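You operate a simulated robot arm through the tools that you are given. There is no shell and no other tool. Be economical: measure what you need, move in short steps, check, and stop when the job is done.

You are at the controls of a simulated robot arm. One attempt, no reset.

TASK
Turn the three motor box switches on, lower the bar, start the line.

The check looks at the end state, three seconds after you hand in, the way a careful person would. Anything else that was tipped, shoved, dropped, spilled or broken makes it a failure.

THE ROBOT
A 6-joint arm with a two-finger parallel gripper on a trunk, on a base that drives. Base frame: it is fixed to the floor where the robot stands at the start and does not move with it; the origin is under the middle of the robot, x ahead of it, y to its left, z up. Lengths are in mm, angles in rad, forces in N, time in s.
With the tool pointing down near the work surface it reaches from about 100 to 840 mm from the robot's upright axis, wherever it stands. Its first joint turns from -2.007 to 2.007 rad. Places, roughly: back button [500, 500, 1000]; blue reset button [600, 300, 1000]; control desk [600, 400, 900]; cord reset button [700, 200, 700]; forward button [500, 400, 1000]; green start button [600, 500, 1000]; left red switch [700, 0, 400]; middle red switch [700, -200, 400]; red stop button [600, 400, 1000]; right red switch [800, -1200, 400]; stop bar [1100, -700, 500]; stop lever [800, -700, 300]; tote [1750, -1000, 1500]. Payload 4.2 kg.
The tool frame sits at the grasp point between the pads (the TCP): z along the fingers, y along the line on which they close. The tips reach 23 mm beyond it. The gripper opens to 94 mm. The fingers are 38 mm wide and 10 mm thick; the gripper's body (54 by 96 mm) begins 39 mm behind the TCP.
Orientation is that of the tool frame in the base frame, as a unit quaternion [x, y, z, w]. With the fingers straight down and closing along the base's y, the tool's x points along the base's -x, its y along +y and its z along -z.

THE INTERFACE
- The arm moves only by the tool servo_tool. Its argument "plan" is a list of rows, each a list of 3 entries, a list of its own where there are three numbers: the shift along the tool's x, y, z in units of 150 mm (1.0 is 150 mm), then the turn, a rotation vector about the tool's x, y, z in units of 60 degrees (1.0 is 60 degrees), then the opening in per cent of the stroke, from 0 (shut) to 100 (fully open). In form: [[[tx, ty, tz], [ax, ay, az], hand], ...]. A call has 1 to 8 rows; each row is the pose to reach, as a shift and turn from the pose commanded when the call began, along the tool's axes at that moment. A call with a number of a shift or a turn outside -1 to 1 is refused whole. Rows are played at 5 a second. More than 50 mm and 0.15 rad between two rows, or a gripper value outside its range, and nothing of the call is played. A pose out of reach is approached as far as the arm can. The call stops where the force on the tool passes 90 N (or 10 N more than at its start, if that is more) or the arm is blocked; 0.2 s more then pass. The fingers move at their own pace (about 108 mm/s each) and stop on an object; they squeeze with about 36 N. The grip force told is the motor's: it shows also when the fingers shut on nothing. Time passes only in rows, and 0.2 s behind the last, so rows that repeat a pose let the fingers close. It gives the time, the measured TCP pose, the force on the tool (base axes), the opening and the grip force at its end, in the units of the frame above (readings bear some noise), with the torque about the TCP (base axes, N m) and any sound that the robot's microphone picked up, and new pictures: "pictures" is both (left out), scene, wrist or none.
- Cameras (640 x 400 px; columns grow to the right, rows downward): "scene" is now at [244.4, 180.1, 1186.6]; the picture's right is [-0.16, -0.99, 0.00], its down [-0.37, 0.06, -0.93] and it looks along [0.91, -0.15, -0.38] (base axes); focal length 214 px, centre (320, 200). "wrist" rides on the gripper at [86, 16, -75] in the tool frame; the picture's right is [-0.18, 0.98, 0.00], its down [-0.58, -0.11, -0.81] and it looks along [-0.79, -0.15, 0.59] (tool axes); focal length 243 px, centre (320, 200). There is no depth. A picture from a camera that has moved, and an enlarged one, comes with that camera's place and axes in the base frame and with its lens.
- slide_trunk(by): slides the trunk up (or, below 0, down) by that many mm; the arm and the scene camera ride with it, the base frame stays. It gives what a move gives, with no picture.
- roll_base(legs): drives the robot by 1 to 6 legs, each [ahead, turn to the left] in mm and rad, along the robot's own axes; the way and the turn of a leg run together, so that a leg with both is an arc; at most 1500 mm and 3.142 rad a leg. The arm and the cameras ride along, it lands a little off, and it stops where it bumps. It gives what a move gives, and a new picture of the scene camera.
- turn_head(pan, tilt): turns the head with the scene camera to pan (to the left, within 1.396 rad either way) and tilt (down, from -0.506 to 1.204), counted from straight ahead of the robot. It gives what a move gives, and a new picture of the scene camera.
- inspect(camera, box): a new picture of the part [left, top, right, bottom] of that camera's present view, enlarged. It takes no simulated time.
- hand_in(): hands the job in; it is judged then, once.

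Go step by step. Nothing tells you exact positions but the pictures and the camera data: compare them with the known pose of the tool, close in by small moves and look again before you grip or let go. The budget is 120 turns and 260 pictures, counting those below and the enlarged ones. Unless the task says otherwise, let go and move clear before handing in, and close with one line.

The tools are called as name(argument=value, ...) on one line, values as JSON. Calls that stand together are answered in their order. servo_tool: Moves the arm, as the interface text tells. Its arguments: {"type":"object","properties":{"plan":{"type":"array","items":{"type":"array"}},"pictures":{"type":"string","enum":["both","scene","wrist","none"]}},"required":["plan"]} The other tools are called the same way: slide_trunk (by) slides the trunk up or down; roll_base (legs) drives the base; turn_head (pan, tilt) turns the head that bears the scene camera; inspect (camera, box) takes an enlarged picture of a part of a camera's view; hand_in () hands the job in.

At the start:

```text
time: 0.0
tool_pos: [501.1, 26.5, 1261.0]
orientation: [0.0, 1.0, -0.001, -0.001]
contact_force: [0.1, 0.4, 0.8]
moment: [0.0, -0.01, 0.03]
finger_gap: 93.9
grip_force: 0.0
trunk travel left (down, up): [-523.0, 467.0]
robot x, y, heading: [-3.0, -0.2, -0.001]
head pan, tilt: [-0.161, 0.387]
```

scene: 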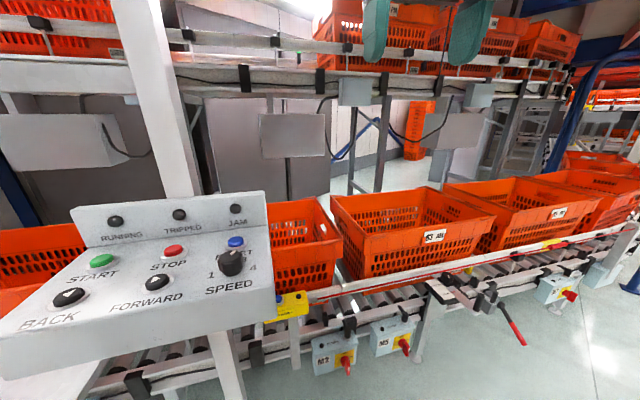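
wrist: 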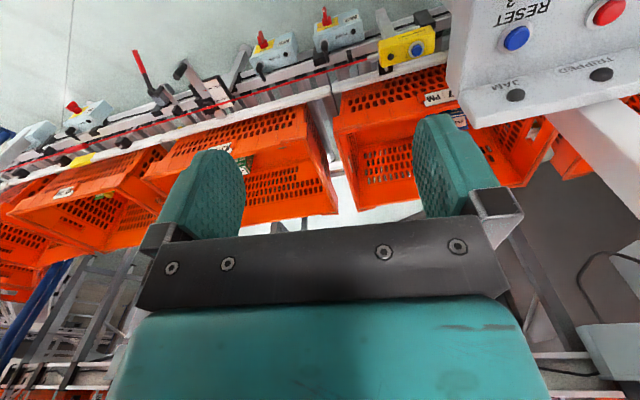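

The control desk is at left, with the switch boxes M3, M2 and M1 along the conveyor. I'll enlarge the key parts to read the labels before moving.

inspect(camera="scene", box=[0, 180, 280, 355])

inspect(camera="scene", box=[260, 280, 420, 380])

inspect(camera="scene", box=[416, 230, 640, 370])

inspect(camera="wrist", box=[0, 0, 440, 200])

```text
2.29 times, centred on (140, 268) of scene
camera zoom: at [244.4, 180.1, 1186.6], right [-0.16, -0.99, 0.0], down [-0.37, 0.06, -0.93], along [0.91, -0.15, -0.38], focal length 490 px, centre (731, 46)
```

zoom: 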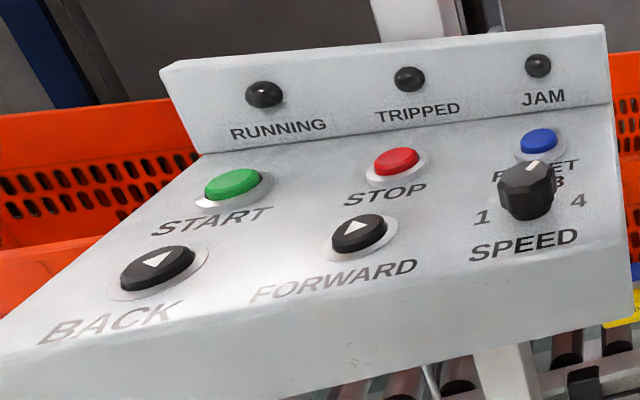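

```text
4.00 times, centred on (340, 330) of scene
camera zoom: at [244.4, 180.1, 1186.6], right [-0.16, -0.99, 0.0], down [-0.37, 0.06, -0.93], along [0.91, -0.15, -0.38], focal length 858 px, centre (240, -320)
```

zoom: 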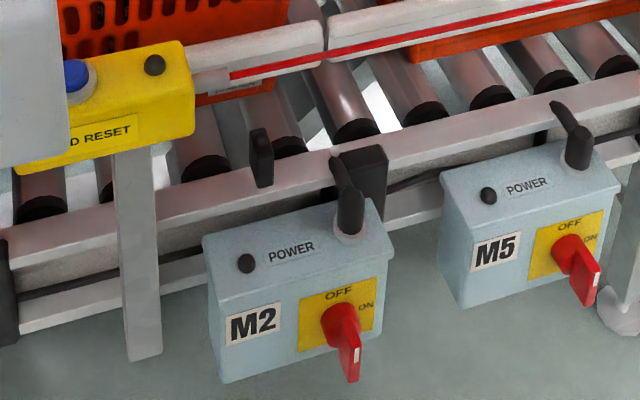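

```text
2.86 times, centred on (528, 300) of scene
camera zoom: at [244.4, 180.1, 1186.6], right [-0.16, -0.99, 0.0], down [-0.37, 0.06, -0.93], along [0.91, -0.15, -0.38], focal length 613 px, centre (-274, -86)
```

zoom: 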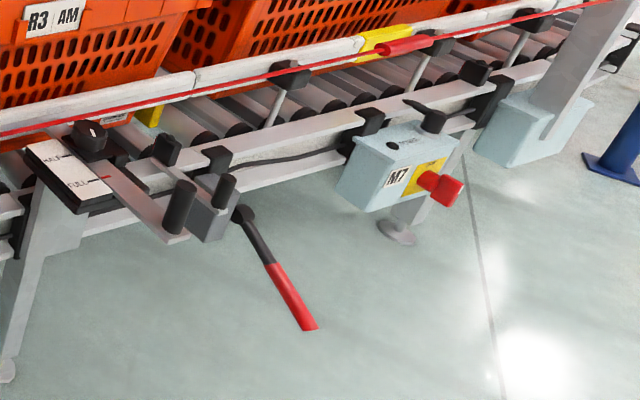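

```text
1.45 times, centred on (220, 100) of wrist
camera zoom: at [415.0, 44.7, 1334.6], right [0.18, 0.98, 0.0], down [0.58, -0.11, 0.81], along [0.79, -0.15, -0.59], focal length 353 px, centre (466, 346)
```

zoom: 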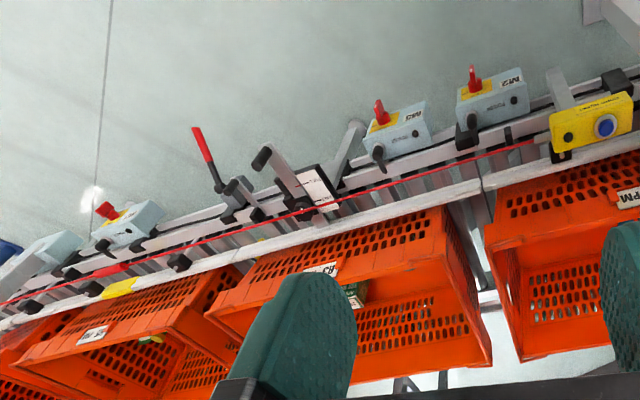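

The switches read OFF at top, ON at right. I'll turn the head toward the lever and bar to understand them.

turn_head(pan=-0.8, tilt=0.6)

inspect(camera="scene", box=[160, 100, 480, 300])

```text
time: 1.0
tool_pos: [503.1, 27.2, 1261.0]
orientation: [0.0, 1.0, 0.0, 0.0]
contact_force: [0.7, -0.7, -0.2]
moment: [0.03, -0.04, 0.0]
finger_gap: 94.0
grip_force: 0.1
trunk travel left (down, up): [-523.0, 467.0]
robot x, y, heading: [-0.2, 3.2, 0.0]
head pan, tilt: [-0.799, 0.6]
camera scene: at [214.5, 131.6, 1167.3], right [-0.72, -0.7, 0.0], down [-0.39, 0.4, -0.83], along [0.58, -0.59, -0.56], focal length 214 px, centre (320, 200)
```

scene: 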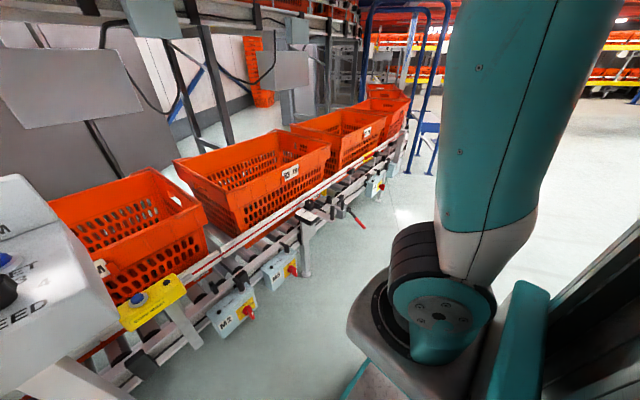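

```text
2.00 times, centred on (320, 200) of scene
camera zoom: at [214.5, 131.6, 1167.3], right [-0.72, -0.7, 0.0], down [-0.39, 0.4, -0.83], along [0.58, -0.59, -0.56], focal length 429 px, centre (320, 200)
```

zoom: 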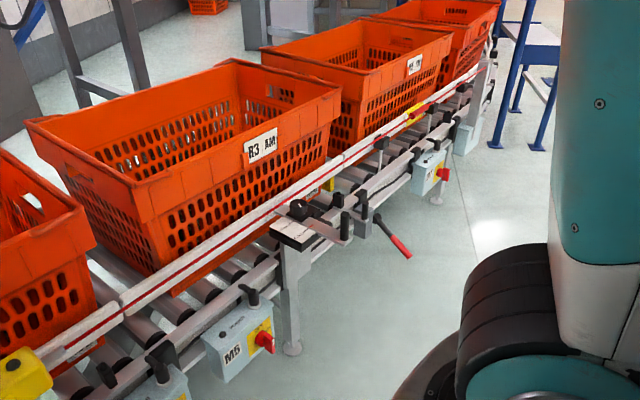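

I take M2's switch to be near (695, 22, 400), and the line to be slanted about 0.09 rad. I'll lower the trunk and tilt the tool forward.

slide_trunk(by=-400)

turn_head(pan=-0.1, tilt=0.6)

```text
time: 4.9
tool_pos: [501.3, 27.1, 860.8]
orientation: [0.0, 1.0, -0.001, 0.0]
contact_force: [-0.6, 0.4, 0.0]
moment: [-0.01, 0.01, 0.0]
finger_gap: 93.8
grip_force: 0.2
trunk travel left (down, up): [-123.0, 867.0]
robot x, y, heading: [0.3, -2.7, -0.001]
head pan, tilt: [-0.799, 0.6]
```

```text
time: 5.9
tool_pos: [501.7, 27.8, 858.6]
orientation: [-0.001, 1.0, 0.0, 0.001]
contact_force: [-0.3, -0.4, -0.8]
moment: [-0.02, 0.0, -0.01]
finger_gap: 94.1
grip_force: 0.1
trunk travel left (down, up): [-123.0, 867.0]
robot x, y, heading: [2.7, -1.0, -0.005]
head pan, tilt: [-0.099, 0.6]
camera scene: at [240.8, 186.1, 767.3], right [-0.1, -0.99, 0.0], down [-0.56, 0.06, -0.83], along [0.82, -0.08, -0.56], focal length 214 px, centre (320, 200)
```

scene: 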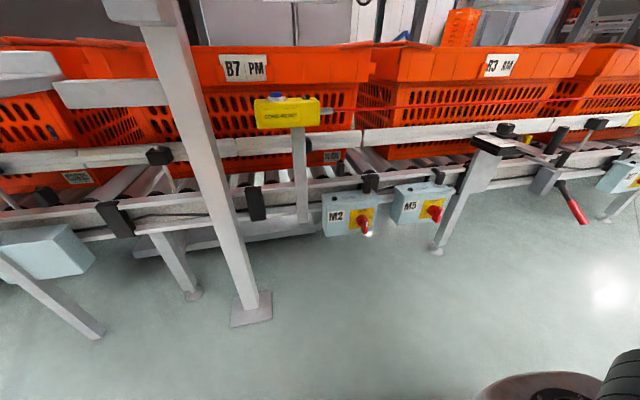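

inspect(camera="scene", box=[310, 160, 470, 260])

inspect(camera="scene", box=[460, 100, 640, 230])

servo_tool(plan=[[[0, 0, 0.3], [0, -0.14, 0], 50], [[0, 0, 0.6], [0, -0.28, 0], 50], [[0, 0, 0.9], [0, -0.42, 0], 50], [[0, 0, 1], [0, -0.56, 0], 50], [[0, 0, 1], [0, -0.7, 0], 50], [[0, 0, 1], [0, -0.84, 0], 50], [[0, 0, 1], [0, -0.98, 0], 50]])

```text
4.00 times, centred on (390, 210) of scene
camera zoom: at [240.8, 186.1, 767.3], right [-0.1, -0.99, 0.0], down [-0.56, 0.06, -0.83], along [0.82, -0.08, -0.56], focal length 858 px, centre (40, 160)
```

zoom: 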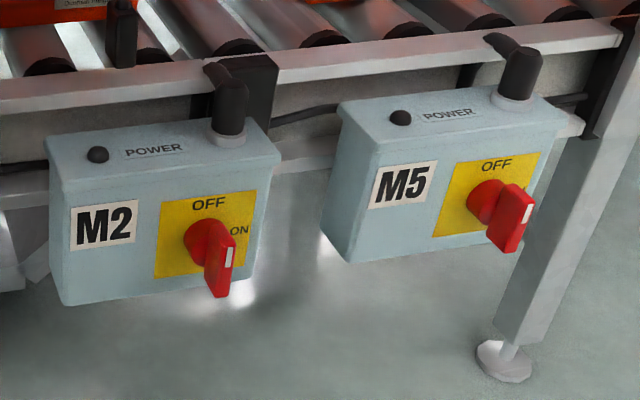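

```text
3.08 times, centred on (550, 165) of scene
camera zoom: at [240.8, 186.1, 767.3], right [-0.1, -0.99, 0.0], down [-0.56, 0.06, -0.83], along [0.82, -0.08, -0.56], focal length 660 px, centre (-388, 308)
```

zoom: 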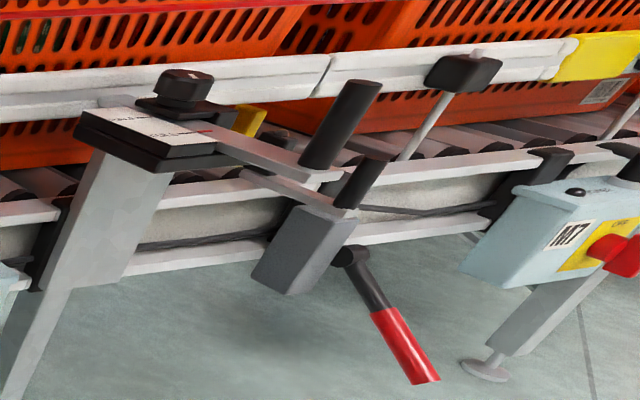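

```text
time: 7.5
tool_pos: [482.3, 78.1, 955.3]
orientation: [0.0, 0.912, 0.002, 0.409]
contact_force: [0.5, 0.1, -0.8]
moment: [0.01, 0.0, 0.01]
finger_gap: 47.1
grip_force: 0.0
out of reach, approached as far as the arm can: row 2, 3, 4, 5, 6, 7
trunk travel left (down, up): [-123.0, 867.0]
robot x, y, heading: [-1.2, -1.3, -0.003]
head pan, tilt: [-0.099, 0.6]
camera scene: at [240.8, 186.1, 767.3], right [-0.1, -0.99, 0.0], down [-0.56, 0.06, -0.83], along [0.82, -0.08, -0.56], focal length 214 px, centre (320, 200)
camera wrist: at [369.4, 94.5, 940.9], right [0.12, 0.98, 0.14], down [-0.22, -0.11, 0.97], along [0.97, -0.15, 0.2], focal length 243 px, centre (320, 200)
```

scene: 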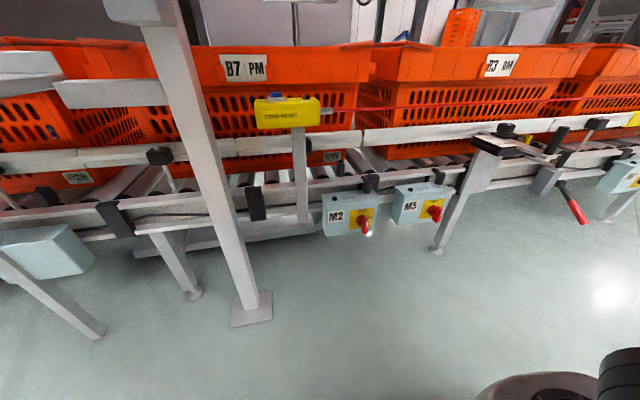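
wrist: 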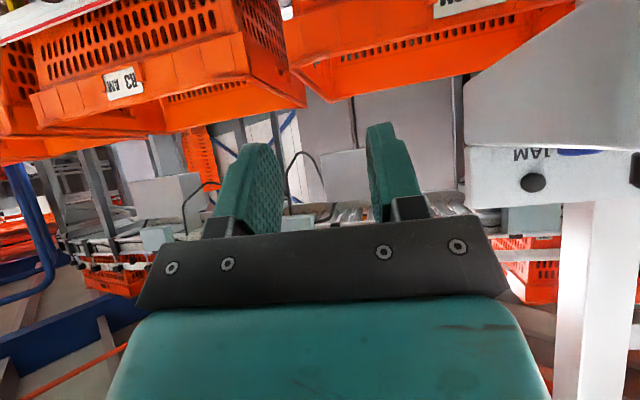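

The boxes' OFF is at top, ON at right, handles now stand vertical (OFF). The tilt was out of reach, so I'll undo it and probe what is reachable.

servo_tool(plan=[[[0, 0, 0], [0, 0.14, 0], 50], [[0, 0, 0], [0, 0.28, 0], 50], [[0, 0, 0], [0, 0.42, 0], 50], [[0, 0, 0], [0, 0.56, 0], 50], [[0, 0, 0], [0, 0.7, 0], 50], [[0, 0, 0], [0, 0.84, 0], 50], [[0, 0, 0], [0, 0.98, 0], 50]], pictures="none")

```text
time: 9.1
tool_pos: [468.3, 71.7, 825.9]
orientation: [-0.002, 0.996, 0.004, -0.087]
contact_force: [-0.2, -0.1, 1.2]
moment: [0.0, -0.01, 0.02]
finger_gap: 47.0
grip_force: 0.0
out of reach, approached as far as the arm can: row 3, 4, 5, 6, 7
trunk travel left (down, up): [-123.0, 867.0]
robot x, y, heading: [-1.8, 1.7, -0.004]
head pan, tilt: [-0.099, 0.6]
```

turn_head(pan=-1.2, tilt=0.1)

```text
time: 10.5
tool_pos: [467.7, 73.3, 825.8]
orientation: [-0.002, 0.996, 0.004, -0.089]
contact_force: [-0.1, 0.6, 0.1]
moment: [0.0, 0.0, 0.0]
finger_gap: 47.0
grip_force: 0.2
trunk travel left (down, up): [-123.0, 867.0]
robot x, y, heading: [1.5, -4.0, 0.002]
head pan, tilt: [-1.201, 0.099]
camera scene: at [186.2, 109.2, 813.4], right [-0.93, -0.36, 0.0], down [-0.04, 0.09, -0.99], along [0.36, -0.93, -0.1], focal length 214 px, centre (320, 200)
```

scene: 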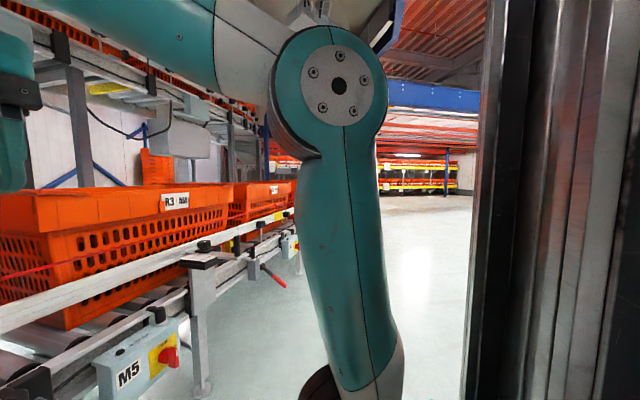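

servo_tool(plan=[[[0, 0, 0], [0, -0.08, 0], 50], [[0, 0, 0], [0, -0.17, 0], 50], [[0, 0, 0], [0, -0.17, 0], 50]], pictures="none")

servo_tool(plan=[[[0, 0, 0.1], [0, 0, 0], 50], [[0, 0, 0.2], [0, 0, 0], 50], [[0, 0, 0.3], [0, 0, 0], 50]], pictures="none")

```text
time: 11.3
tool_pos: [470.3, 74.2, 823.3]
orientation: [-0.002, 1.0, 0.001, -0.001]
contact_force: [0.5, 0.0, 0.6]
moment: [0.01, 0.0, 0.01]
finger_gap: 47.0
grip_force: 0.0
trunk travel left (down, up): [-123.0, 867.0]
robot x, y, heading: [0.8, -0.2, 0.002]
head pan, tilt: [-1.201, 0.099]
```

```text
time: 12.1
tool_pos: [471.4, 75.2, 778.2]
orientation: [-0.002, 1.0, 0.002, -0.004]
contact_force: [0.2, 0.1, 0.1]
moment: [0.0, -0.01, -0.01]
finger_gap: 47.0
grip_force: 0.1
trunk travel left (down, up): [-123.0, 867.0]
robot x, y, heading: [-0.8, 2.7, -0.003]
head pan, tilt: [-1.201, 0.099]
```

servo_tool(plan=[[[0, 0, 0.15], [0, 0, 0], 50], [[0, 0, 0.3], [0, 0, 0], 50], [[0, 0, 0.45], [0, 0, 0], 50], [[0, 0, 0.6], [0, 0, 0], 50], [[0, 0, 0.75], [0, 0, 0], 50], [[0, 0, 0.9], [0, 0, 0], 50]], pictures="none")

servo_tool(plan=[[[0, 0, 0], [0, -0.1, 0], 50], [[0, 0, 0], [0, -0.2, 0], 50], [[0, 0, 0], [0, -0.3, 0], 50]], pictures="none")

```text
time: 13.5
tool_pos: [471.5, 77.7, 642.5]
orientation: [-0.003, 1.0, 0.001, -0.004]
contact_force: [-1.0, 0.4, -1.0]
moment: [0.01, -0.02, 0.0]
finger_gap: 47.2
grip_force: 0.0
out of reach, approached as far as the arm can: row 2
trunk travel left (down, up): [-123.0, 867.0]
robot x, y, heading: [1.3, 0.7, -0.002]
head pan, tilt: [-1.201, 0.099]
```

```text
time: 14.3
tool_pos: [471.6, 78.5, 642.4]
orientation: [-0.002, 0.988, 0.002, 0.154]
contact_force: [0.1, -0.6, -0.9]
moment: [0.04, 0.02, -0.01]
finger_gap: 46.9
grip_force: 0.0
trunk travel left (down, up): [-123.0, 867.0]
robot x, y, heading: [0.6, -1.9, -0.001]
head pan, tilt: [-1.201, 0.099]
```

servo_tool(plan=[[[0, 0, 0], [0, -0.13, 0], 50], [[0, 0, 0], [0, -0.26, 0], 50], [[0, 0, 0], [0, -0.39, 0], 50], [[0, 0, 0], [0, -0.52, 0], 50], [[0, 0, 0], [0, -0.65, 0], 50], [[0, 0, 0], [0, -0.78, 0], 50], [[0, 0, 0], [0, -0.91, 0], 50], [[0, 0, 0], [0, -1, 0], 50]], pictures="wrist")

```text
time: 16.1
tool_pos: [479.3, 96.6, 659.7]
orientation: [0.0, 0.779, 0.002, 0.627]
contact_force: [1.7, -1.1, 0.6]
moment: [-0.01, 0.0, 0.02]
finger_gap: 47.0
grip_force: 0.0
out of reach, approached as far as the arm can: row 7, 8
trunk travel left (down, up): [-123.0, 867.0]
robot x, y, heading: [-2.9, -1.5, -0.0]
head pan, tilt: [-1.201, 0.099]
camera wrist: at [387.9, 114.3, 590.5], right [0.04, 0.98, 0.18], down [-0.66, -0.11, 0.74], along [0.75, -0.15, 0.65], focal length 243 px, centre (320, 200)
```

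wrist: 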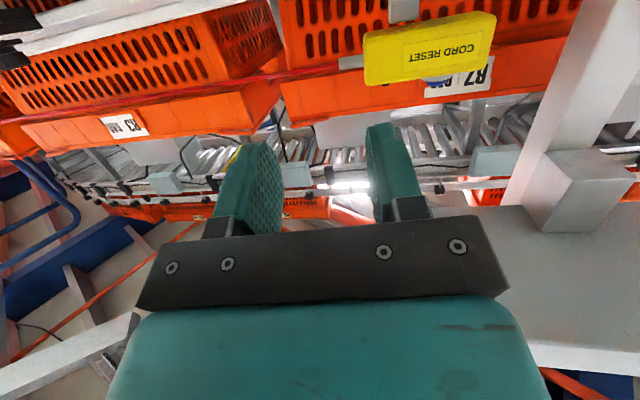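

servo_tool(plan=[[[0.25, -0.1, 0], [0, 0, 0], 50], [[0.5, -0.2, 0.05], [0, 0, 0], 50], [[0.75, -0.35, 0.1], [0, 0, 0], 50], [[1, -0.47, 0.1], [0, -0.1, 0], 50], [[1, -0.47, 0.1], [0, -0.21, 0], 50]], pictures="none")

turn_head(pan=-0.15, tilt=0.65)

```text
time: 17.2
tool_pos: [514.9, 136.9, 583.9]
orientation: [0.09, 0.733, 0.073, 0.67]
contact_force: [1.3, -0.2, 0.3]
moment: [0.02, 0.0, 0.0]
finger_gap: 46.9
grip_force: 0.2
out of reach, approached as far as the arm can: row 1, 2, 3, 4, 5
trunk travel left (down, up): [-123.0, 867.0]
robot x, y, heading: [-2.2, -0.5, -0.001]
head pan, tilt: [-1.201, 0.099]
stopped in row 5: the arm was blocked; the commanded pose is now the measured one
```

```text
time: 18.5
tool_pos: [516.9, 134.1, 583.6]
orientation: [0.091, 0.733, 0.071, 0.671]
contact_force: [-0.2, 0.3, 0.5]
moment: [-0.01, -0.03, -0.02]
finger_gap: 46.8
grip_force: 0.1
trunk travel left (down, up): [-123.0, 867.0]
robot x, y, heading: [-1.2, 0.0, 0.001]
head pan, tilt: [-0.15, 0.649]
camera scene: at [218.9, 129.3, 804.9], right [-0.7, -0.71, 0.0], down [-0.14, 0.13, -0.98], along [0.7, -0.69, -0.19], focal length 214 px, centre (320, 200)
```

scene: 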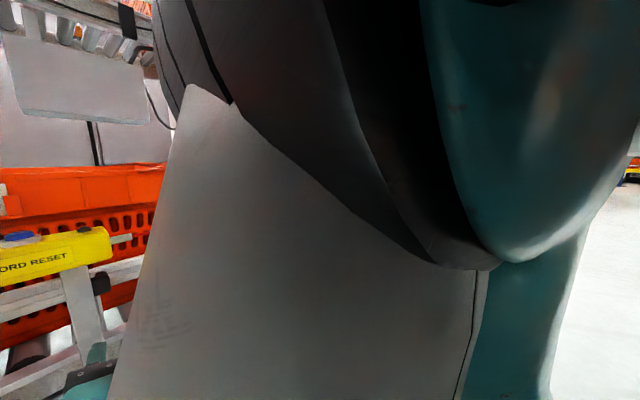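

The arm is crowded near the head, so I'll back the base away to have room and then extend.

roll_base(legs=[[-250, 0]])

servo_tool(plan=[[[0, 0, 0.2], [0, 0, 0], 50], [[0, 0, 0.4], [0, 0, 0], 50], [[0, 0, 0.6], [0, 0, 0], 50], [[0, 0, 0.8], [0, 0, 0], 50]], pictures="scene")

```text
time: 20.3
tool_pos: [268.6, 135.6, 582.6]
orientation: [0.093, 0.733, 0.07, 0.671]
contact_force: [0.3, -1.1, 0.6]
moment: [0.01, -0.03, 0.01]
finger_gap: 47.0
grip_force: 0.0
trunk travel left (down, up): [-123.0, 867.0]
robot x, y, heading: [-251.4, 3.7, 0.001]
head pan, tilt: [-0.15, 0.649]
camera scene: at [-28.0, 130.9, 804.5], right [-0.69, -0.73, 0.0], down [-0.14, 0.13, -0.98], along [0.71, -0.68, -0.19], focal length 214 px, centre (320, 200)
```

scene: 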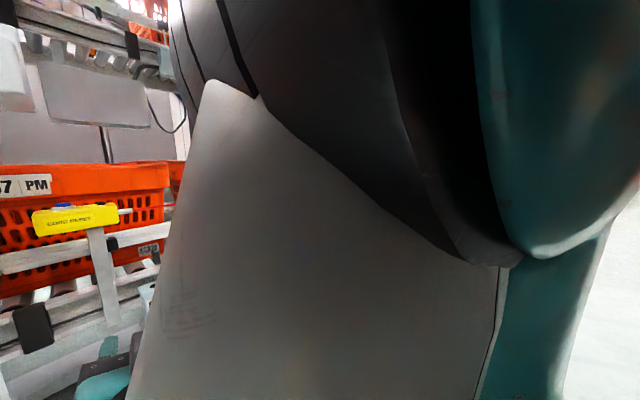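

```text
time: 21.3
tool_pos: [390.1, 134.8, 572.1]
orientation: [0.09, 0.733, 0.071, 0.671]
contact_force: [-0.3, 0.2, -0.9]
moment: [-0.02, 0.03, 0.01]
finger_gap: 47.0
grip_force: 0.1
trunk travel left (down, up): [-123.0, 867.0]
robot x, y, heading: [-251.9, -3.8, -0.004]
head pan, tilt: [-0.15, 0.649]
camera scene: at [-9.8, 182.0, 763.0], right [-0.15, -0.99, 0.0], down [-0.6, 0.09, -0.8], along [0.79, -0.12, -0.6], focal length 214 px, centre (320, 200)
```

scene: 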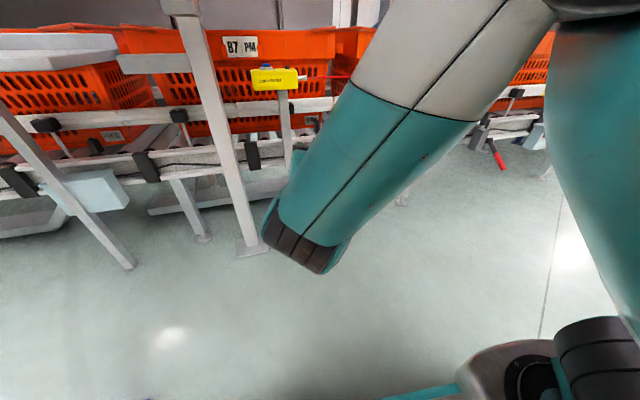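

servo_tool(plan=[[[0.15, -0.19, 0.1], [-0.02, -0.02, -0.045], 50], [[0.3, -0.38, 0.2], [-0.04, -0.035, -0.09], 50], [[0.46, -0.57, 0.3], [-0.065, -0.05, -0.13], 50], [[0.61, -0.76, 0.4], [-0.085, -0.07, -0.175], 50], [[0.763, -0.956, 0.503], [-0.107, -0.087, -0.219], 50], [[0.763, -0.956, 0.503], [-0.107, -0.087, -0.219], 50]])

```text
time: 22.7
tool_pos: [508.7, 31.4, 454.0]
orientation: [-0.028, 0.704, 0.03, 0.709]
contact_force: [-0.2, -0.1, 0.7]
moment: [-0.01, 0.02, 0.02]
finger_gap: 46.8
grip_force: 0.1
out of reach, approached as far as the arm can: row 2, 3, 4, 5, 6
trunk travel left (down, up): [-123.0, 867.0]
robot x, y, heading: [-246.4, -1.5, 0.002]
head pan, tilt: [-0.15, 0.649]
camera scene: at [-9.7, 182.0, 763.0], right [-0.15, -0.99, 0.0], down [-0.6, 0.09, -0.8], along [0.79, -0.12, -0.6], focal length 214 px, centre (320, 200)
camera wrist: at [434.4, 42.9, 366.0], right [-0.08, 0.98, 0.19], down [-0.8, -0.18, 0.57], along [0.59, -0.1, 0.8], focal length 243 px, centre (320, 200)
```

scene: 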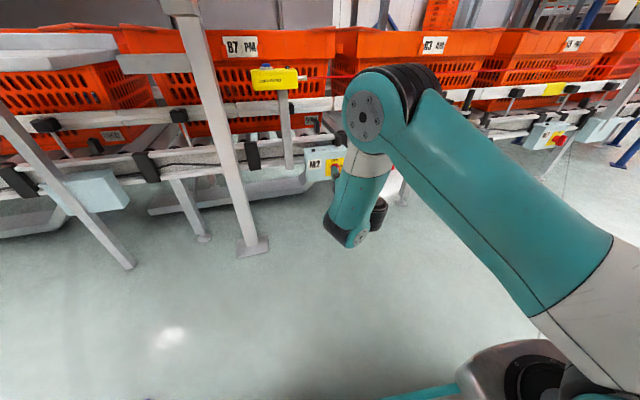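
wrist: 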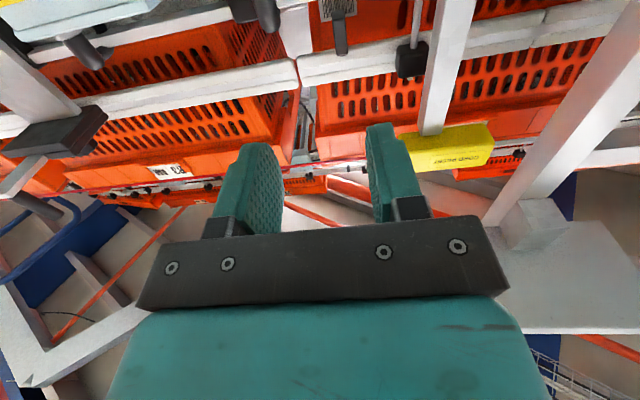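

I'll roll the gripper half a turn so the wrist camera sits on top and can see the switch.

servo_tool(plan=[[[0, 0, 0], [0, 0, -0.125], 50], [[0, 0, 0], [0, 0, -0.25], 50], [[0, 0, 0], [0, 0, -0.375], 50], [[0, 0, 0], [0, 0, -0.5], 50], [[0, 0, 0], [0, 0, -0.625], 50], [[0, 0, 0], [0, 0, -0.75], 50], [[0, 0, 0], [0, 0, -0.875], 50], [[0, 0, 0], [0, 0, -1], 50]], pictures="none")

servo_tool(plan=[[[0, 0, 0], [0, 0, -0.125], 50], [[0, 0, 0], [0, 0, -0.25], 50], [[0, 0, 0], [0, 0, -0.375], 50], [[0, 0, 0], [0, 0, -0.5], 50], [[0, 0, 0], [0, 0, -0.625], 50], [[0, 0, 0], [0, 0, -0.75], 50], [[0, 0, 0], [0, 0, -0.875], 50], [[0, 0, 0], [0, 0, -1], 50]], pictures="none")

servo_tool(plan=[[[0, 0, 0], [0, 0, -0.125], 50], [[0, 0, 0], [0, 0, -0.25], 50], [[0, 0, 0], [0, 0, -0.375], 50], [[0, 0, 0], [0, 0, -0.5], 50], [[0, 0, 0], [0, 0, -0.625], 50], [[0, 0, 0], [0, 0, -0.75], 50], [[0, 0, 0], [0, 0, -0.875], 50], [[0, 0, 0], [0, 0, -1], 50]])

```text
time: 24.5
tool_pos: [510.5, 32.6, 456.5]
orientation: [-0.376, 0.594, -0.33, 0.63]
contact_force: [-0.6, 0.0, 0.2]
moment: [0.03, -0.02, 0.01]
finger_gap: 46.9
grip_force: 0.1
trunk travel left (down, up): [-123.0, 867.0]
robot x, y, heading: [-250.8, -2.1, 0.002]
head pan, tilt: [-0.15, 0.649]
```

```text
time: 26.3
tool_pos: [509.9, 30.7, 456.4]
orientation: [0.622, -0.327, 0.601, -0.381]
contact_force: [0.1, -0.9, 0.0]
moment: [0.0, 0.02, 0.0]
finger_gap: 47.0
grip_force: 0.0
trunk travel left (down, up): [-123.0, 867.0]
robot x, y, heading: [-247.1, 1.0, -0.003]
head pan, tilt: [-0.15, 0.649]
```

```text
time: 28.1
tool_pos: [509.7, 32.7, 455.8]
orientation: [0.702, 0.027, 0.711, -0.028]
contact_force: [-0.5, 0.1, -0.4]
moment: [-0.01, 0.01, 0.01]
finger_gap: 46.7
grip_force: 0.1
trunk travel left (down, up): [-123.0, 867.0]
robot x, y, heading: [-246.5, -2.5, -0.001]
head pan, tilt: [-0.15, 0.649]
camera scene: at [-9.7, 182.0, 763.0], right [-0.15, -0.99, 0.0], down [-0.6, 0.09, -0.8], along [0.79, -0.12, -0.6], focal length 214 px, centre (320, 200)
camera wrist: at [435.7, 10.4, 541.6], right [0.08, -0.98, -0.18], down [-0.81, 0.04, -0.59], along [0.59, 0.2, -0.78], focal length 243 px, centre (320, 200)
```

scene: 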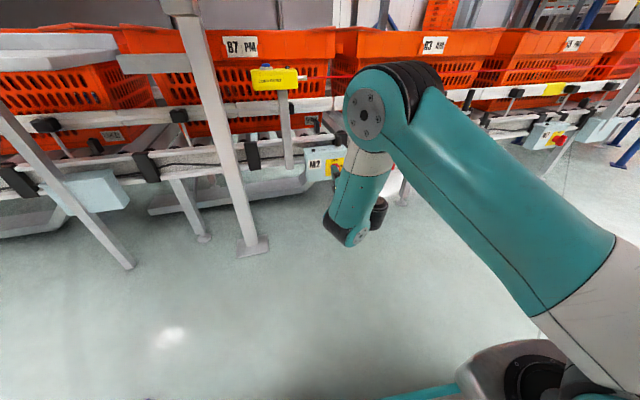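
wrist: 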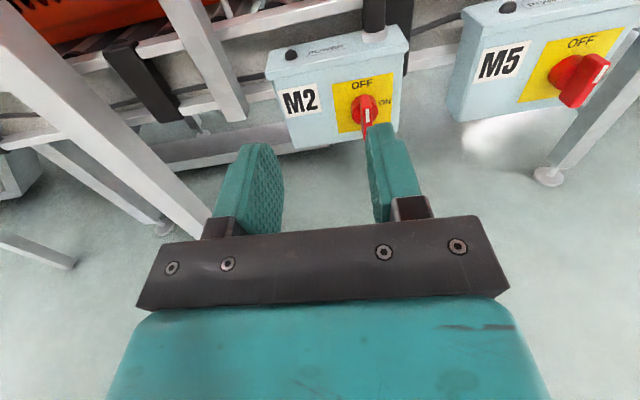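

inspect(camera="wrist", box=[260, 20, 420, 150])

inspect(camera="wrist", box=[440, 0, 640, 125])

```text
3.08 times, centred on (340, 85) of wrist
camera zoom: at [435.7, 10.4, 541.6], right [0.08, -0.98, -0.18], down [-0.81, 0.04, -0.59], along [0.59, 0.2, -0.78], focal length 746 px, centre (258, 554)
```

zoom: 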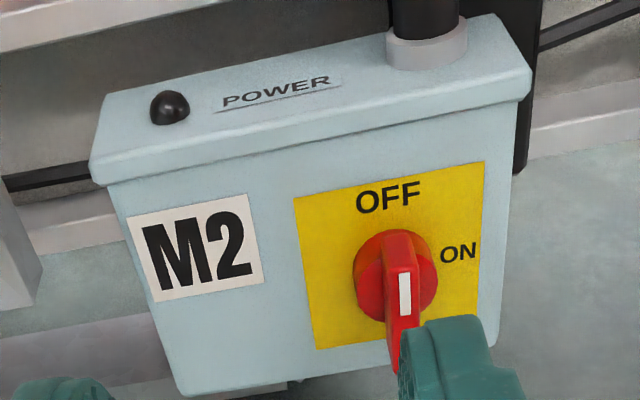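

```text
3.20 times, centred on (540, 62) of wrist
camera zoom: at [435.7, 10.4, 541.6], right [0.08, -0.98, -0.18], down [-0.81, 0.04, -0.59], along [0.59, 0.2, -0.78], focal length 776 px, centre (-384, 640)
```

zoom: 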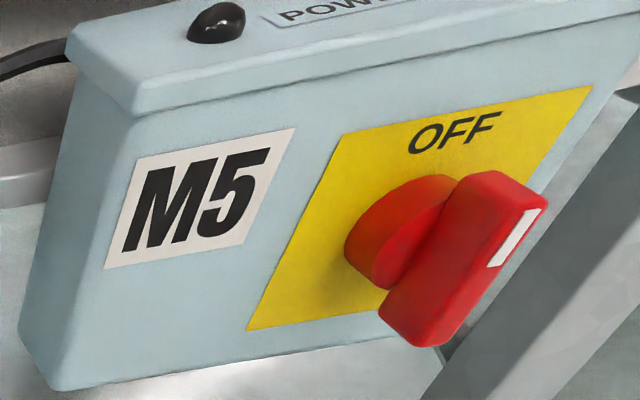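

M2's hub is near (730, 11, 347) with the blade vertical. I'll move to a standoff in front of it.

servo_tool(plan=[[[-0.25, 0.1, 0], [0.008, 0, 0], 50], [[-0.5, 0.2, 0.1], [0.016, 0, 0], 50], [[-0.733, 0.267, 0.3], [0.016, 0.012, 0], 50], [[-0.733, 0.267, 0.57], [0.016, 0.012, 0], 50], [[-0.733, 0.267, 0.57], [0.016, 0.012, 0], 50]], pictures="wrist")

```text
time: 29.3
tool_pos: [600.3, -1.5, 348.9]
orientation: [0.697, 0.033, 0.716, -0.036]
contact_force: [0.3, 0.5, -0.4]
moment: [-0.05, 0.0, 0.0]
finger_gap: 47.1
grip_force: 0.1
out of reach, approached as far as the arm can: row 1, 2
trunk travel left (down, up): [-123.0, 867.0]
robot x, y, heading: [-252.4, 0.2, -0.001]
head pan, tilt: [-0.15, 0.649]
camera wrist: at [525.2, -24.7, 433.8], right [0.1, -0.98, -0.19], down [-0.8, 0.03, -0.6], along [0.59, 0.21, -0.78], focal length 243 px, centre (320, 200)
```

wrist: 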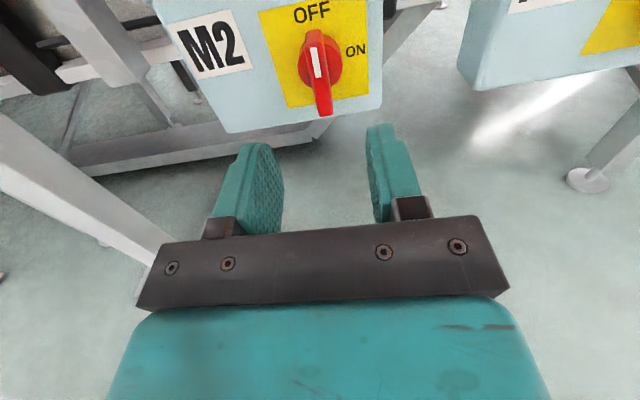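

The blade is centred on the tool axis. I'll advance toward it.

servo_tool(plan=[[[0, 0, 0.15], [0, 0, 0], 50], [[0, 0, 0.3], [0, 0, 0], 50], [[0, 0, 0.42], [0, 0, 0], 50], [[0, 0, 0.42], [0, 0, 0], 50]], pictures="wrist")

```text
time: 30.3
tool_pos: [662.5, 3.4, 349.6]
orientation: [0.697, 0.034, 0.715, -0.037]
contact_force: [-0.6, 0.0, -0.5]
moment: [0.02, -0.04, 0.0]
finger_gap: 47.1
grip_force: 0.1
trunk travel left (down, up): [-123.0, 867.0]
robot x, y, heading: [-249.0, 3.4, -0.0]
head pan, tilt: [-0.15, 0.649]
camera wrist: at [587.6, -18.2, 433.8], right [0.1, -0.98, -0.19], down [-0.8, 0.03, -0.6], along [0.59, 0.21, -0.78], focal length 243 px, centre (320, 200)
```

wrist: 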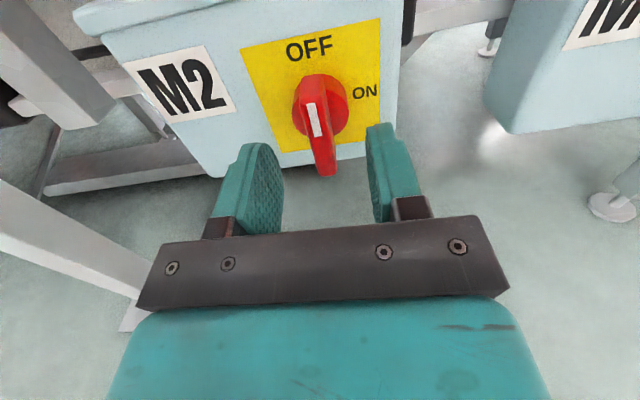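

servo_tool(plan=[[[0, 0, 0.13], [0, 0, 0], 50], [[0, 0, 0.24], [0, 0, 0], 50], [[0, 0, 0.24], [0, 0, 0], 50]], pictures="wrist")

```text
time: 31.1
tool_pos: [698.2, 8.4, 350.5]
orientation: [0.697, 0.033, 0.715, -0.036]
contact_force: [0.1, -0.2, 0.2]
moment: [-0.03, 0.04, -0.02]
finger_gap: 47.0
grip_force: 0.0
trunk travel left (down, up): [-123.0, 867.0]
robot x, y, heading: [-251.4, -1.8, 0.001]
head pan, tilt: [-0.15, 0.649]
camera wrist: at [623.8, -14.2, 434.8], right [0.1, -0.98, -0.19], down [-0.8, 0.03, -0.6], along [0.59, 0.21, -0.78], focal length 243 px, centre (320, 200)
```

wrist: 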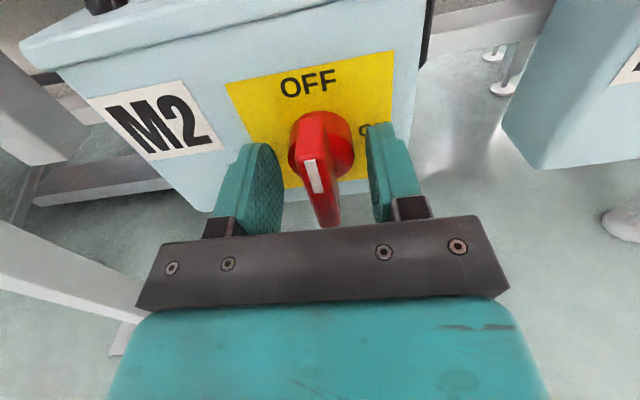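

The blade is between the fingers, so I'll close.

servo_tool(plan=[[[0, 0, 0], [0, 0, 0], 0], [[0, 0, 0], [0, 0, 0], 0], [[0, 0, 0], [0, 0, 0], 0]], pictures="wrist")

```text
time: 31.9
tool_pos: [698.3, 7.6, 349.9]
orientation: [0.698, 0.032, 0.715, -0.035]
contact_force: [7.1, -4.4, -1.5]
moment: [0.01, 0.1, 0.18]
finger_gap: 33.5
grip_force: 44.6
trunk travel left (down, up): [-123.0, 867.0]
robot x, y, heading: [-249.7, 4.0, -0.002]
head pan, tilt: [-0.15, 0.649]
camera wrist: at [623.8, -14.9, 434.7], right [0.1, -0.98, -0.19], down [-0.8, 0.03, -0.6], along [0.59, 0.21, -0.78], focal length 243 px, centre (320, 200)
```

wrist: 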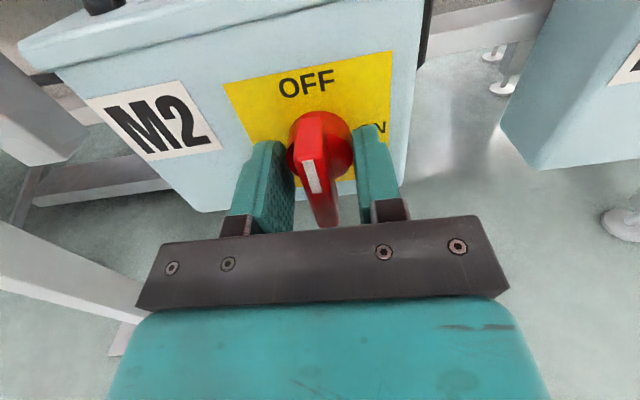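

The tips caught the round hub (33 mm). I'll open, back off 14 mm and grip the blade.

servo_tool(plan=[[[0, 0, 0], [0, 0, 0], 50], [[0, 0, -0.05], [0, 0, 0], 50], [[0, 0, -0.095], [0, 0, 0], 50], [[0, 0, -0.095], [0, 0, 0], 0], [[0, 0, -0.095], [0, 0, 0], 0], [[0, 0, -0.095], [0, 0, 0], 0]], pictures="wrist")

```text
time: 33.3
tool_pos: [684.2, 6.6, 349.6]
orientation: [0.698, 0.033, 0.715, -0.036]
contact_force: [2.5, -6.4, 0.3]
moment: [-0.02, 0.38, 0.75]
finger_gap: 11.8
grip_force: 44.8
trunk travel left (down, up): [-123.0, 867.0]
robot x, y, heading: [-245.7, -1.4, -0.002]
head pan, tilt: [-0.15, 0.649]
camera wrist: at [608.9, -16.6, 433.8], right [0.1, -0.98, -0.19], down [-0.8, 0.03, -0.6], along [0.59, 0.21, -0.78], focal length 243 px, centre (320, 200)
```

wrist: 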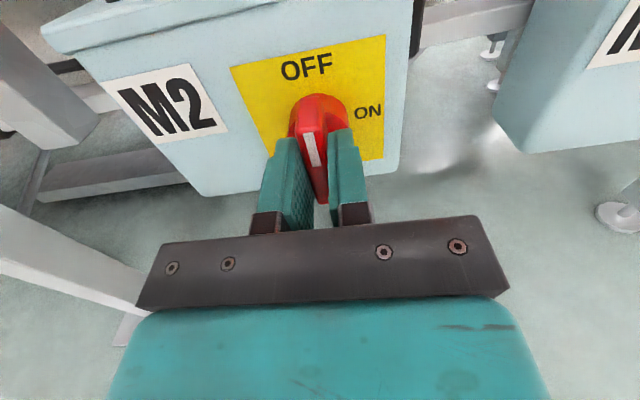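

Blade gripped (11.8 mm). Turning clockwise toward ON.

servo_tool(plan=[[[0, 0, 0], [0, 0, 0.1], 0], [[0, 0, 0], [0, 0, 0.2], 0], [[0, 0, 0], [0, 0, 0.3], 0], [[0, 0, 0], [0, 0, 0.4], 0], [[0, 0, 0], [0, 0, 0.5], 0], [[0, 0, 0], [0, 0, 0.6], 0], [[0, 0, 0], [0, 0, 0.7], 0], [[0, 0, 0], [0, 0, 0.75], 0]], pictures="wrist")

```text
time: 35.1
tool_pos: [684.2, 7.6, 350.3]
orientation: [0.657, -0.236, 0.647, -0.308]
contact_force: [-18.4, 1.0, 2.6]
moment: [0.05, -0.44, -1.49]
finger_gap: 12.0
grip_force: 45.2
trunk travel left (down, up): [-123.0, 867.0]
robot x, y, heading: [-251.3, 2.0, 0.0]
head pan, tilt: [-0.15, 0.649]
camera wrist: at [615.4, -71.2, 397.4], right [0.08, -0.56, -0.83], down [-0.84, 0.41, -0.35], along [0.53, 0.72, -0.44], focal length 243 px, centre (320, 200)
```

wrist: 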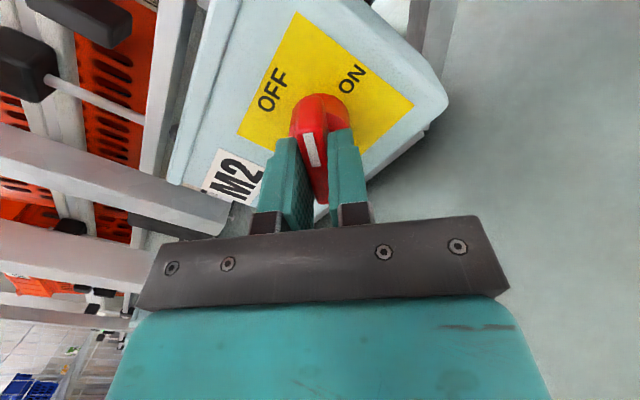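

Turning nicely. Completing the rest.

servo_tool(plan=[[[0, 0, 0], [0, 0, 0.1], 0], [[0, 0, 0], [0, 0, 0.2], 0], [[0, 0, 0], [0, 0, 0.3], 0], [[0, 0, 0], [0, 0, 0.4], 0], [[0, 0, 0], [0, 0, 0.5], 0], [[0, 0, 0], [0, 0, 0.6], 0], [[0, 0, 0], [0, 0, 0.7], 0], [[0, 0, 0], [0, 0, 0.76], 0]], pictures="wrist")

```text
time: 36.9
tool_pos: [684.8, 8.2, 351.9]
orientation: [-0.514, 0.471, -0.478, 0.535]
contact_force: [-5.6, 12.8, 13.6]
moment: [-0.92, 0.53, -0.52]
finger_gap: 11.9
grip_force: 45.3
trunk travel left (down, up): [-123.0, 867.0]
robot x, y, heading: [-251.0, 2.3, 0.005]
head pan, tilt: [-0.15, 0.649]
camera wrist: at [618.7, -83.8, 331.9], right [0.01, 0.2, -0.98], down [-0.86, 0.5, 0.09], along [0.51, 0.84, 0.18], focal length 243 px, centre (320, 200)
```

wrist: 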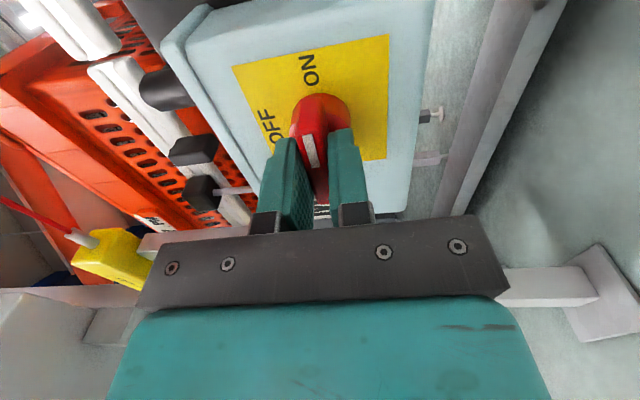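

White mark points at ON. Release, retract and check the box.

servo_tool(plan=[[[0, 0, 0], [0, 0, 0], 50], [[0, 0, 0], [0, 0, 0], 50], [[0, 0, -0.2], [0, 0, 0], 50], [[0, 0, -0.45], [0, 0, 0], 50], [[0, 0, -0.7], [0, 0, 0], 50]])

inspect(camera="scene", box=[260, 120, 420, 220])

```text
time: 38.1
tool_pos: [580.0, -1.7, 346.7]
orientation: [-0.514, 0.472, -0.477, 0.534]
contact_force: [0.1, 0.4, 0.2]
moment: [-0.02, 0.02, -0.04]
finger_gap: 47.0
grip_force: 0.1
trunk travel left (down, up): [-123.0, 867.0]
robot x, y, heading: [-252.4, 4.2, -0.002]
head pan, tilt: [-0.15, 0.649]
camera scene: at [-9.6, 181.9, 763.0], right [-0.15, -0.99, 0.0], down [-0.6, 0.09, -0.8], along [0.79, -0.12, -0.6], focal length 214 px, centre (320, 200)
camera wrist: at [514.3, -94.5, 326.4], right [0.01, 0.2, -0.98], down [-0.86, 0.5, 0.1], along [0.51, 0.84, 0.17], focal length 243 px, centre (320, 200)
```

scene: 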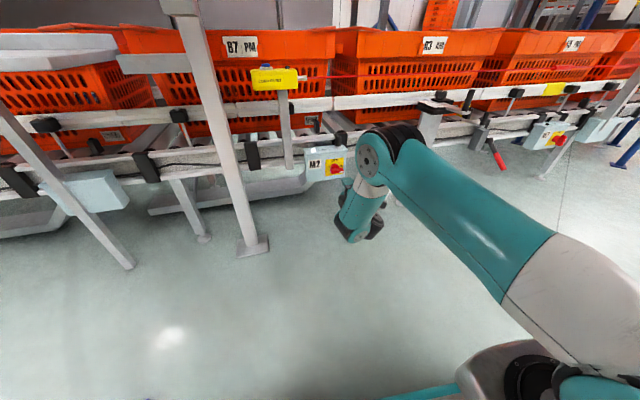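
wrist: 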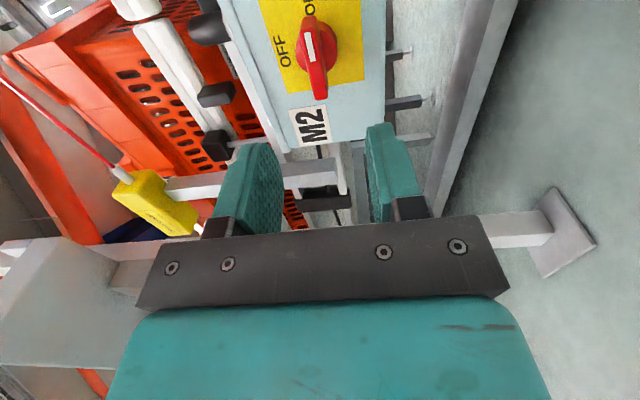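

```text
4.00 times, centred on (340, 170) of scene
camera zoom: at [-9.6, 181.9, 763.0], right [-0.15, -0.99, 0.0], down [-0.6, 0.09, -0.8], along [0.79, -0.12, -0.6], focal length 858 px, centre (240, 320)
```

zoom: 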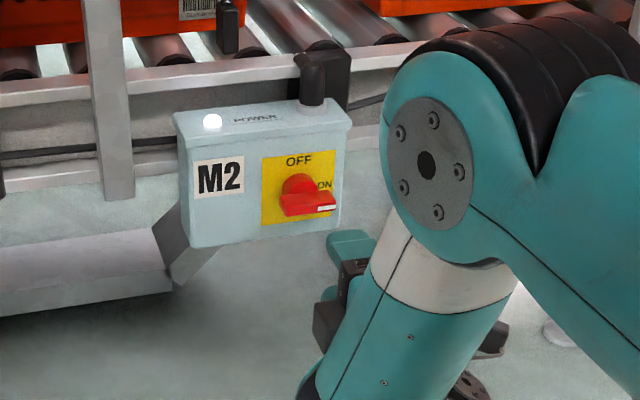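

M2 is ON with its lamp lit. Now I'll roll back and shift toward M5, expected near (708, -237, 350).

servo_tool(plan=[[[0, 0, -0.28], [0, 0, -0.1], 50], [[0.2, 0, -0.56], [0, 0, -0.2], 50], [[0.45, 0, -0.56], [0, 0, -0.3], 50], [[0.7, 0, -0.56], [0, 0, -0.4], 50], [[0.95, 0, -0.56], [0, 0, -0.5], 50], [[0.95, 0, -0.56], [0, 0, -0.63], 50], [[0.95, 0, -0.56], [0, 0, -0.76], 50]], pictures="none")

servo_tool(plan=[[[0, 0, 0], [0, 0, -0.13], 50], [[0, 0, 0], [0, 0, -0.26], 50], [[0, 0, 0], [0, 0, -0.39], 50], [[0, 0, 0], [0, 0, -0.52], 50], [[0, 0, 0], [0, 0, -0.65], 50], [[0, 0, 0], [0, 0, -0.75], 50]], pictures="wrist")

```text
refused: row 2 steps farther than a row can; nothing moved
```

```text
time: 39.5
tool_pos: [580.5, -2.8, 348.2]
orientation: [0.656, -0.24, 0.645, -0.31]
contact_force: [-0.3, 0.0, -0.4]
moment: [-0.01, -0.02, 0.01]
finger_gap: 47.0
grip_force: 0.0
trunk travel left (down, up): [-123.0, 867.0]
robot x, y, heading: [-251.0, 0.7, -0.002]
head pan, tilt: [-0.15, 0.649]
camera wrist: at [511.8, -82.2, 393.8], right [0.08, -0.55, -0.83], down [-0.84, 0.41, -0.35], along [0.53, 0.73, -0.43], focal length 243 px, centre (320, 200)
```

wrist: 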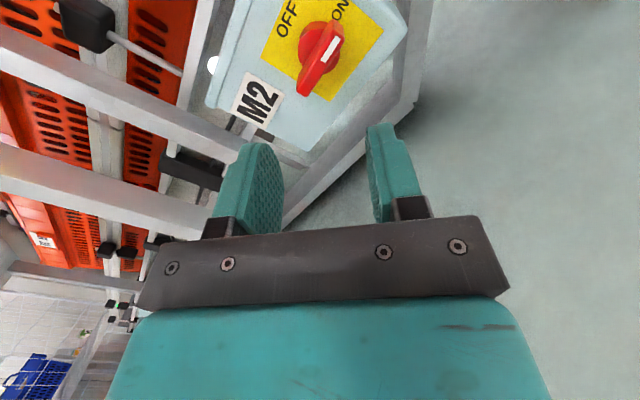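

servo_tool(plan=[[[0, 0, -0.25], [0, 0, -0.13], 50], [[0, 0, -0.5], [0, 0, -0.26], 50], [[0, 0, -0.56], [0, 0, -0.39], 50], [[0, 0, -0.56], [0, 0, -0.52], 50], [[0, 0, -0.56], [0, 0, -0.65], 50], [[0, 0, -0.56], [0, 0, -0.76], 50]], pictures="none")

servo_tool(plan=[[[0, 0.3, 0], [0, 0, 0], 50], [[0, 0.6, 0], [0, 0, 0], 50], [[0, 0.9, 0], [0, 0, 0], 50], [[0, 1, 0], [0, 0, 0], 50]], pictures="none")

servo_tool(plan=[[[0, 0.3, 0], [0, 0, 0], 50], [[0, 0.6, 0], [0, 0, 0], 50], [[0, 0.6, 0], [0, 0, 0], 50]], pictures="wrist")

```text
time: 40.9
tool_pos: [552.5, -4.0, 355.9]
orientation: [0.699, 0.035, 0.714, -0.037]
contact_force: [-0.3, -1.1, 0.1]
moment: [0.03, 0.02, -0.01]
finger_gap: 47.0
grip_force: 0.0
out of reach, approached as far as the arm can: row 1, 2, 3, 4, 5, 6
trunk travel left (down, up): [-123.0, 867.0]
robot x, y, heading: [-252.7, -0.8, -0.003]
head pan, tilt: [-0.15, 0.649]
```

```text
time: 41.9
tool_pos: [547.2, -146.9, 353.8]
orientation: [0.696, 0.033, 0.717, -0.036]
contact_force: [-0.1, -0.8, -0.4]
moment: [-0.01, 0.01, -0.03]
finger_gap: 47.1
grip_force: 0.0
out of reach, approached as far as the arm can: row 2, 3, 4
trunk travel left (down, up): [-123.0, 867.0]
robot x, y, heading: [-251.5, 1.4, 0.0]
head pan, tilt: [-0.15, 0.649]
```

```text
time: 42.7
tool_pos: [522.4, -222.8, 349.3]
orientation: [0.697, 0.032, 0.716, -0.036]
contact_force: [-0.2, 0.3, -0.3]
moment: [-0.01, -0.05, -0.01]
finger_gap: 46.7
grip_force: 0.0
out of reach, approached as far as the arm can: row 1, 2, 3
trunk travel left (down, up): [-123.0, 867.0]
robot x, y, heading: [-245.3, -0.9, 0.001]
head pan, tilt: [-0.15, 0.649]
camera wrist: at [447.1, -245.5, 432.5], right [0.1, -0.98, -0.19], down [-0.8, 0.03, -0.6], along [0.6, 0.21, -0.77], focal length 243 px, centre (320, 200)
```

wrist: 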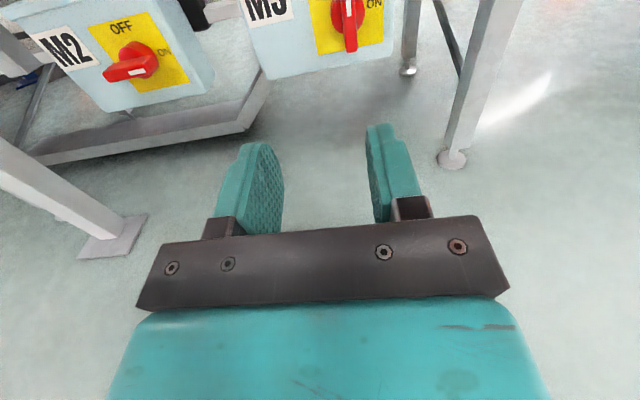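

servo_tool(plan=[[[0, 0.17, 0.1], [0, 0, 0], 50], [[0, 0.17, 0.4], [0, 0, 0], 50], [[0, 0.17, 0.7], [0, 0, 0], 50], [[0, 0.17, 0.7], [0, 0, 0], 50]], pictures="wrist")

```text
time: 43.7
tool_pos: [529.2, -208.8, 340.7]
orientation: [0.697, 0.033, 0.716, -0.036]
contact_force: [0.0, 0.3, 0.1]
moment: [-0.01, 0.01, 0.0]
finger_gap: 47.1
grip_force: 0.0
out of reach, approached as far as the arm can: row 1, 2, 3, 4
trunk travel left (down, up): [-123.0, 867.0]
robot x, y, heading: [-248.9, -1.8, -0.001]
head pan, tilt: [-0.15, 0.649]
camera wrist: at [454.3, -232.4, 423.4], right [0.1, -0.98, -0.19], down [-0.8, 0.03, -0.6], along [0.6, 0.21, -0.78], focal length 243 px, centre (320, 200)
```

wrist: 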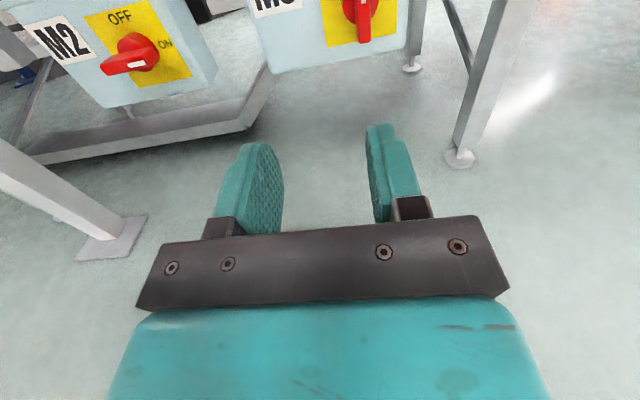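

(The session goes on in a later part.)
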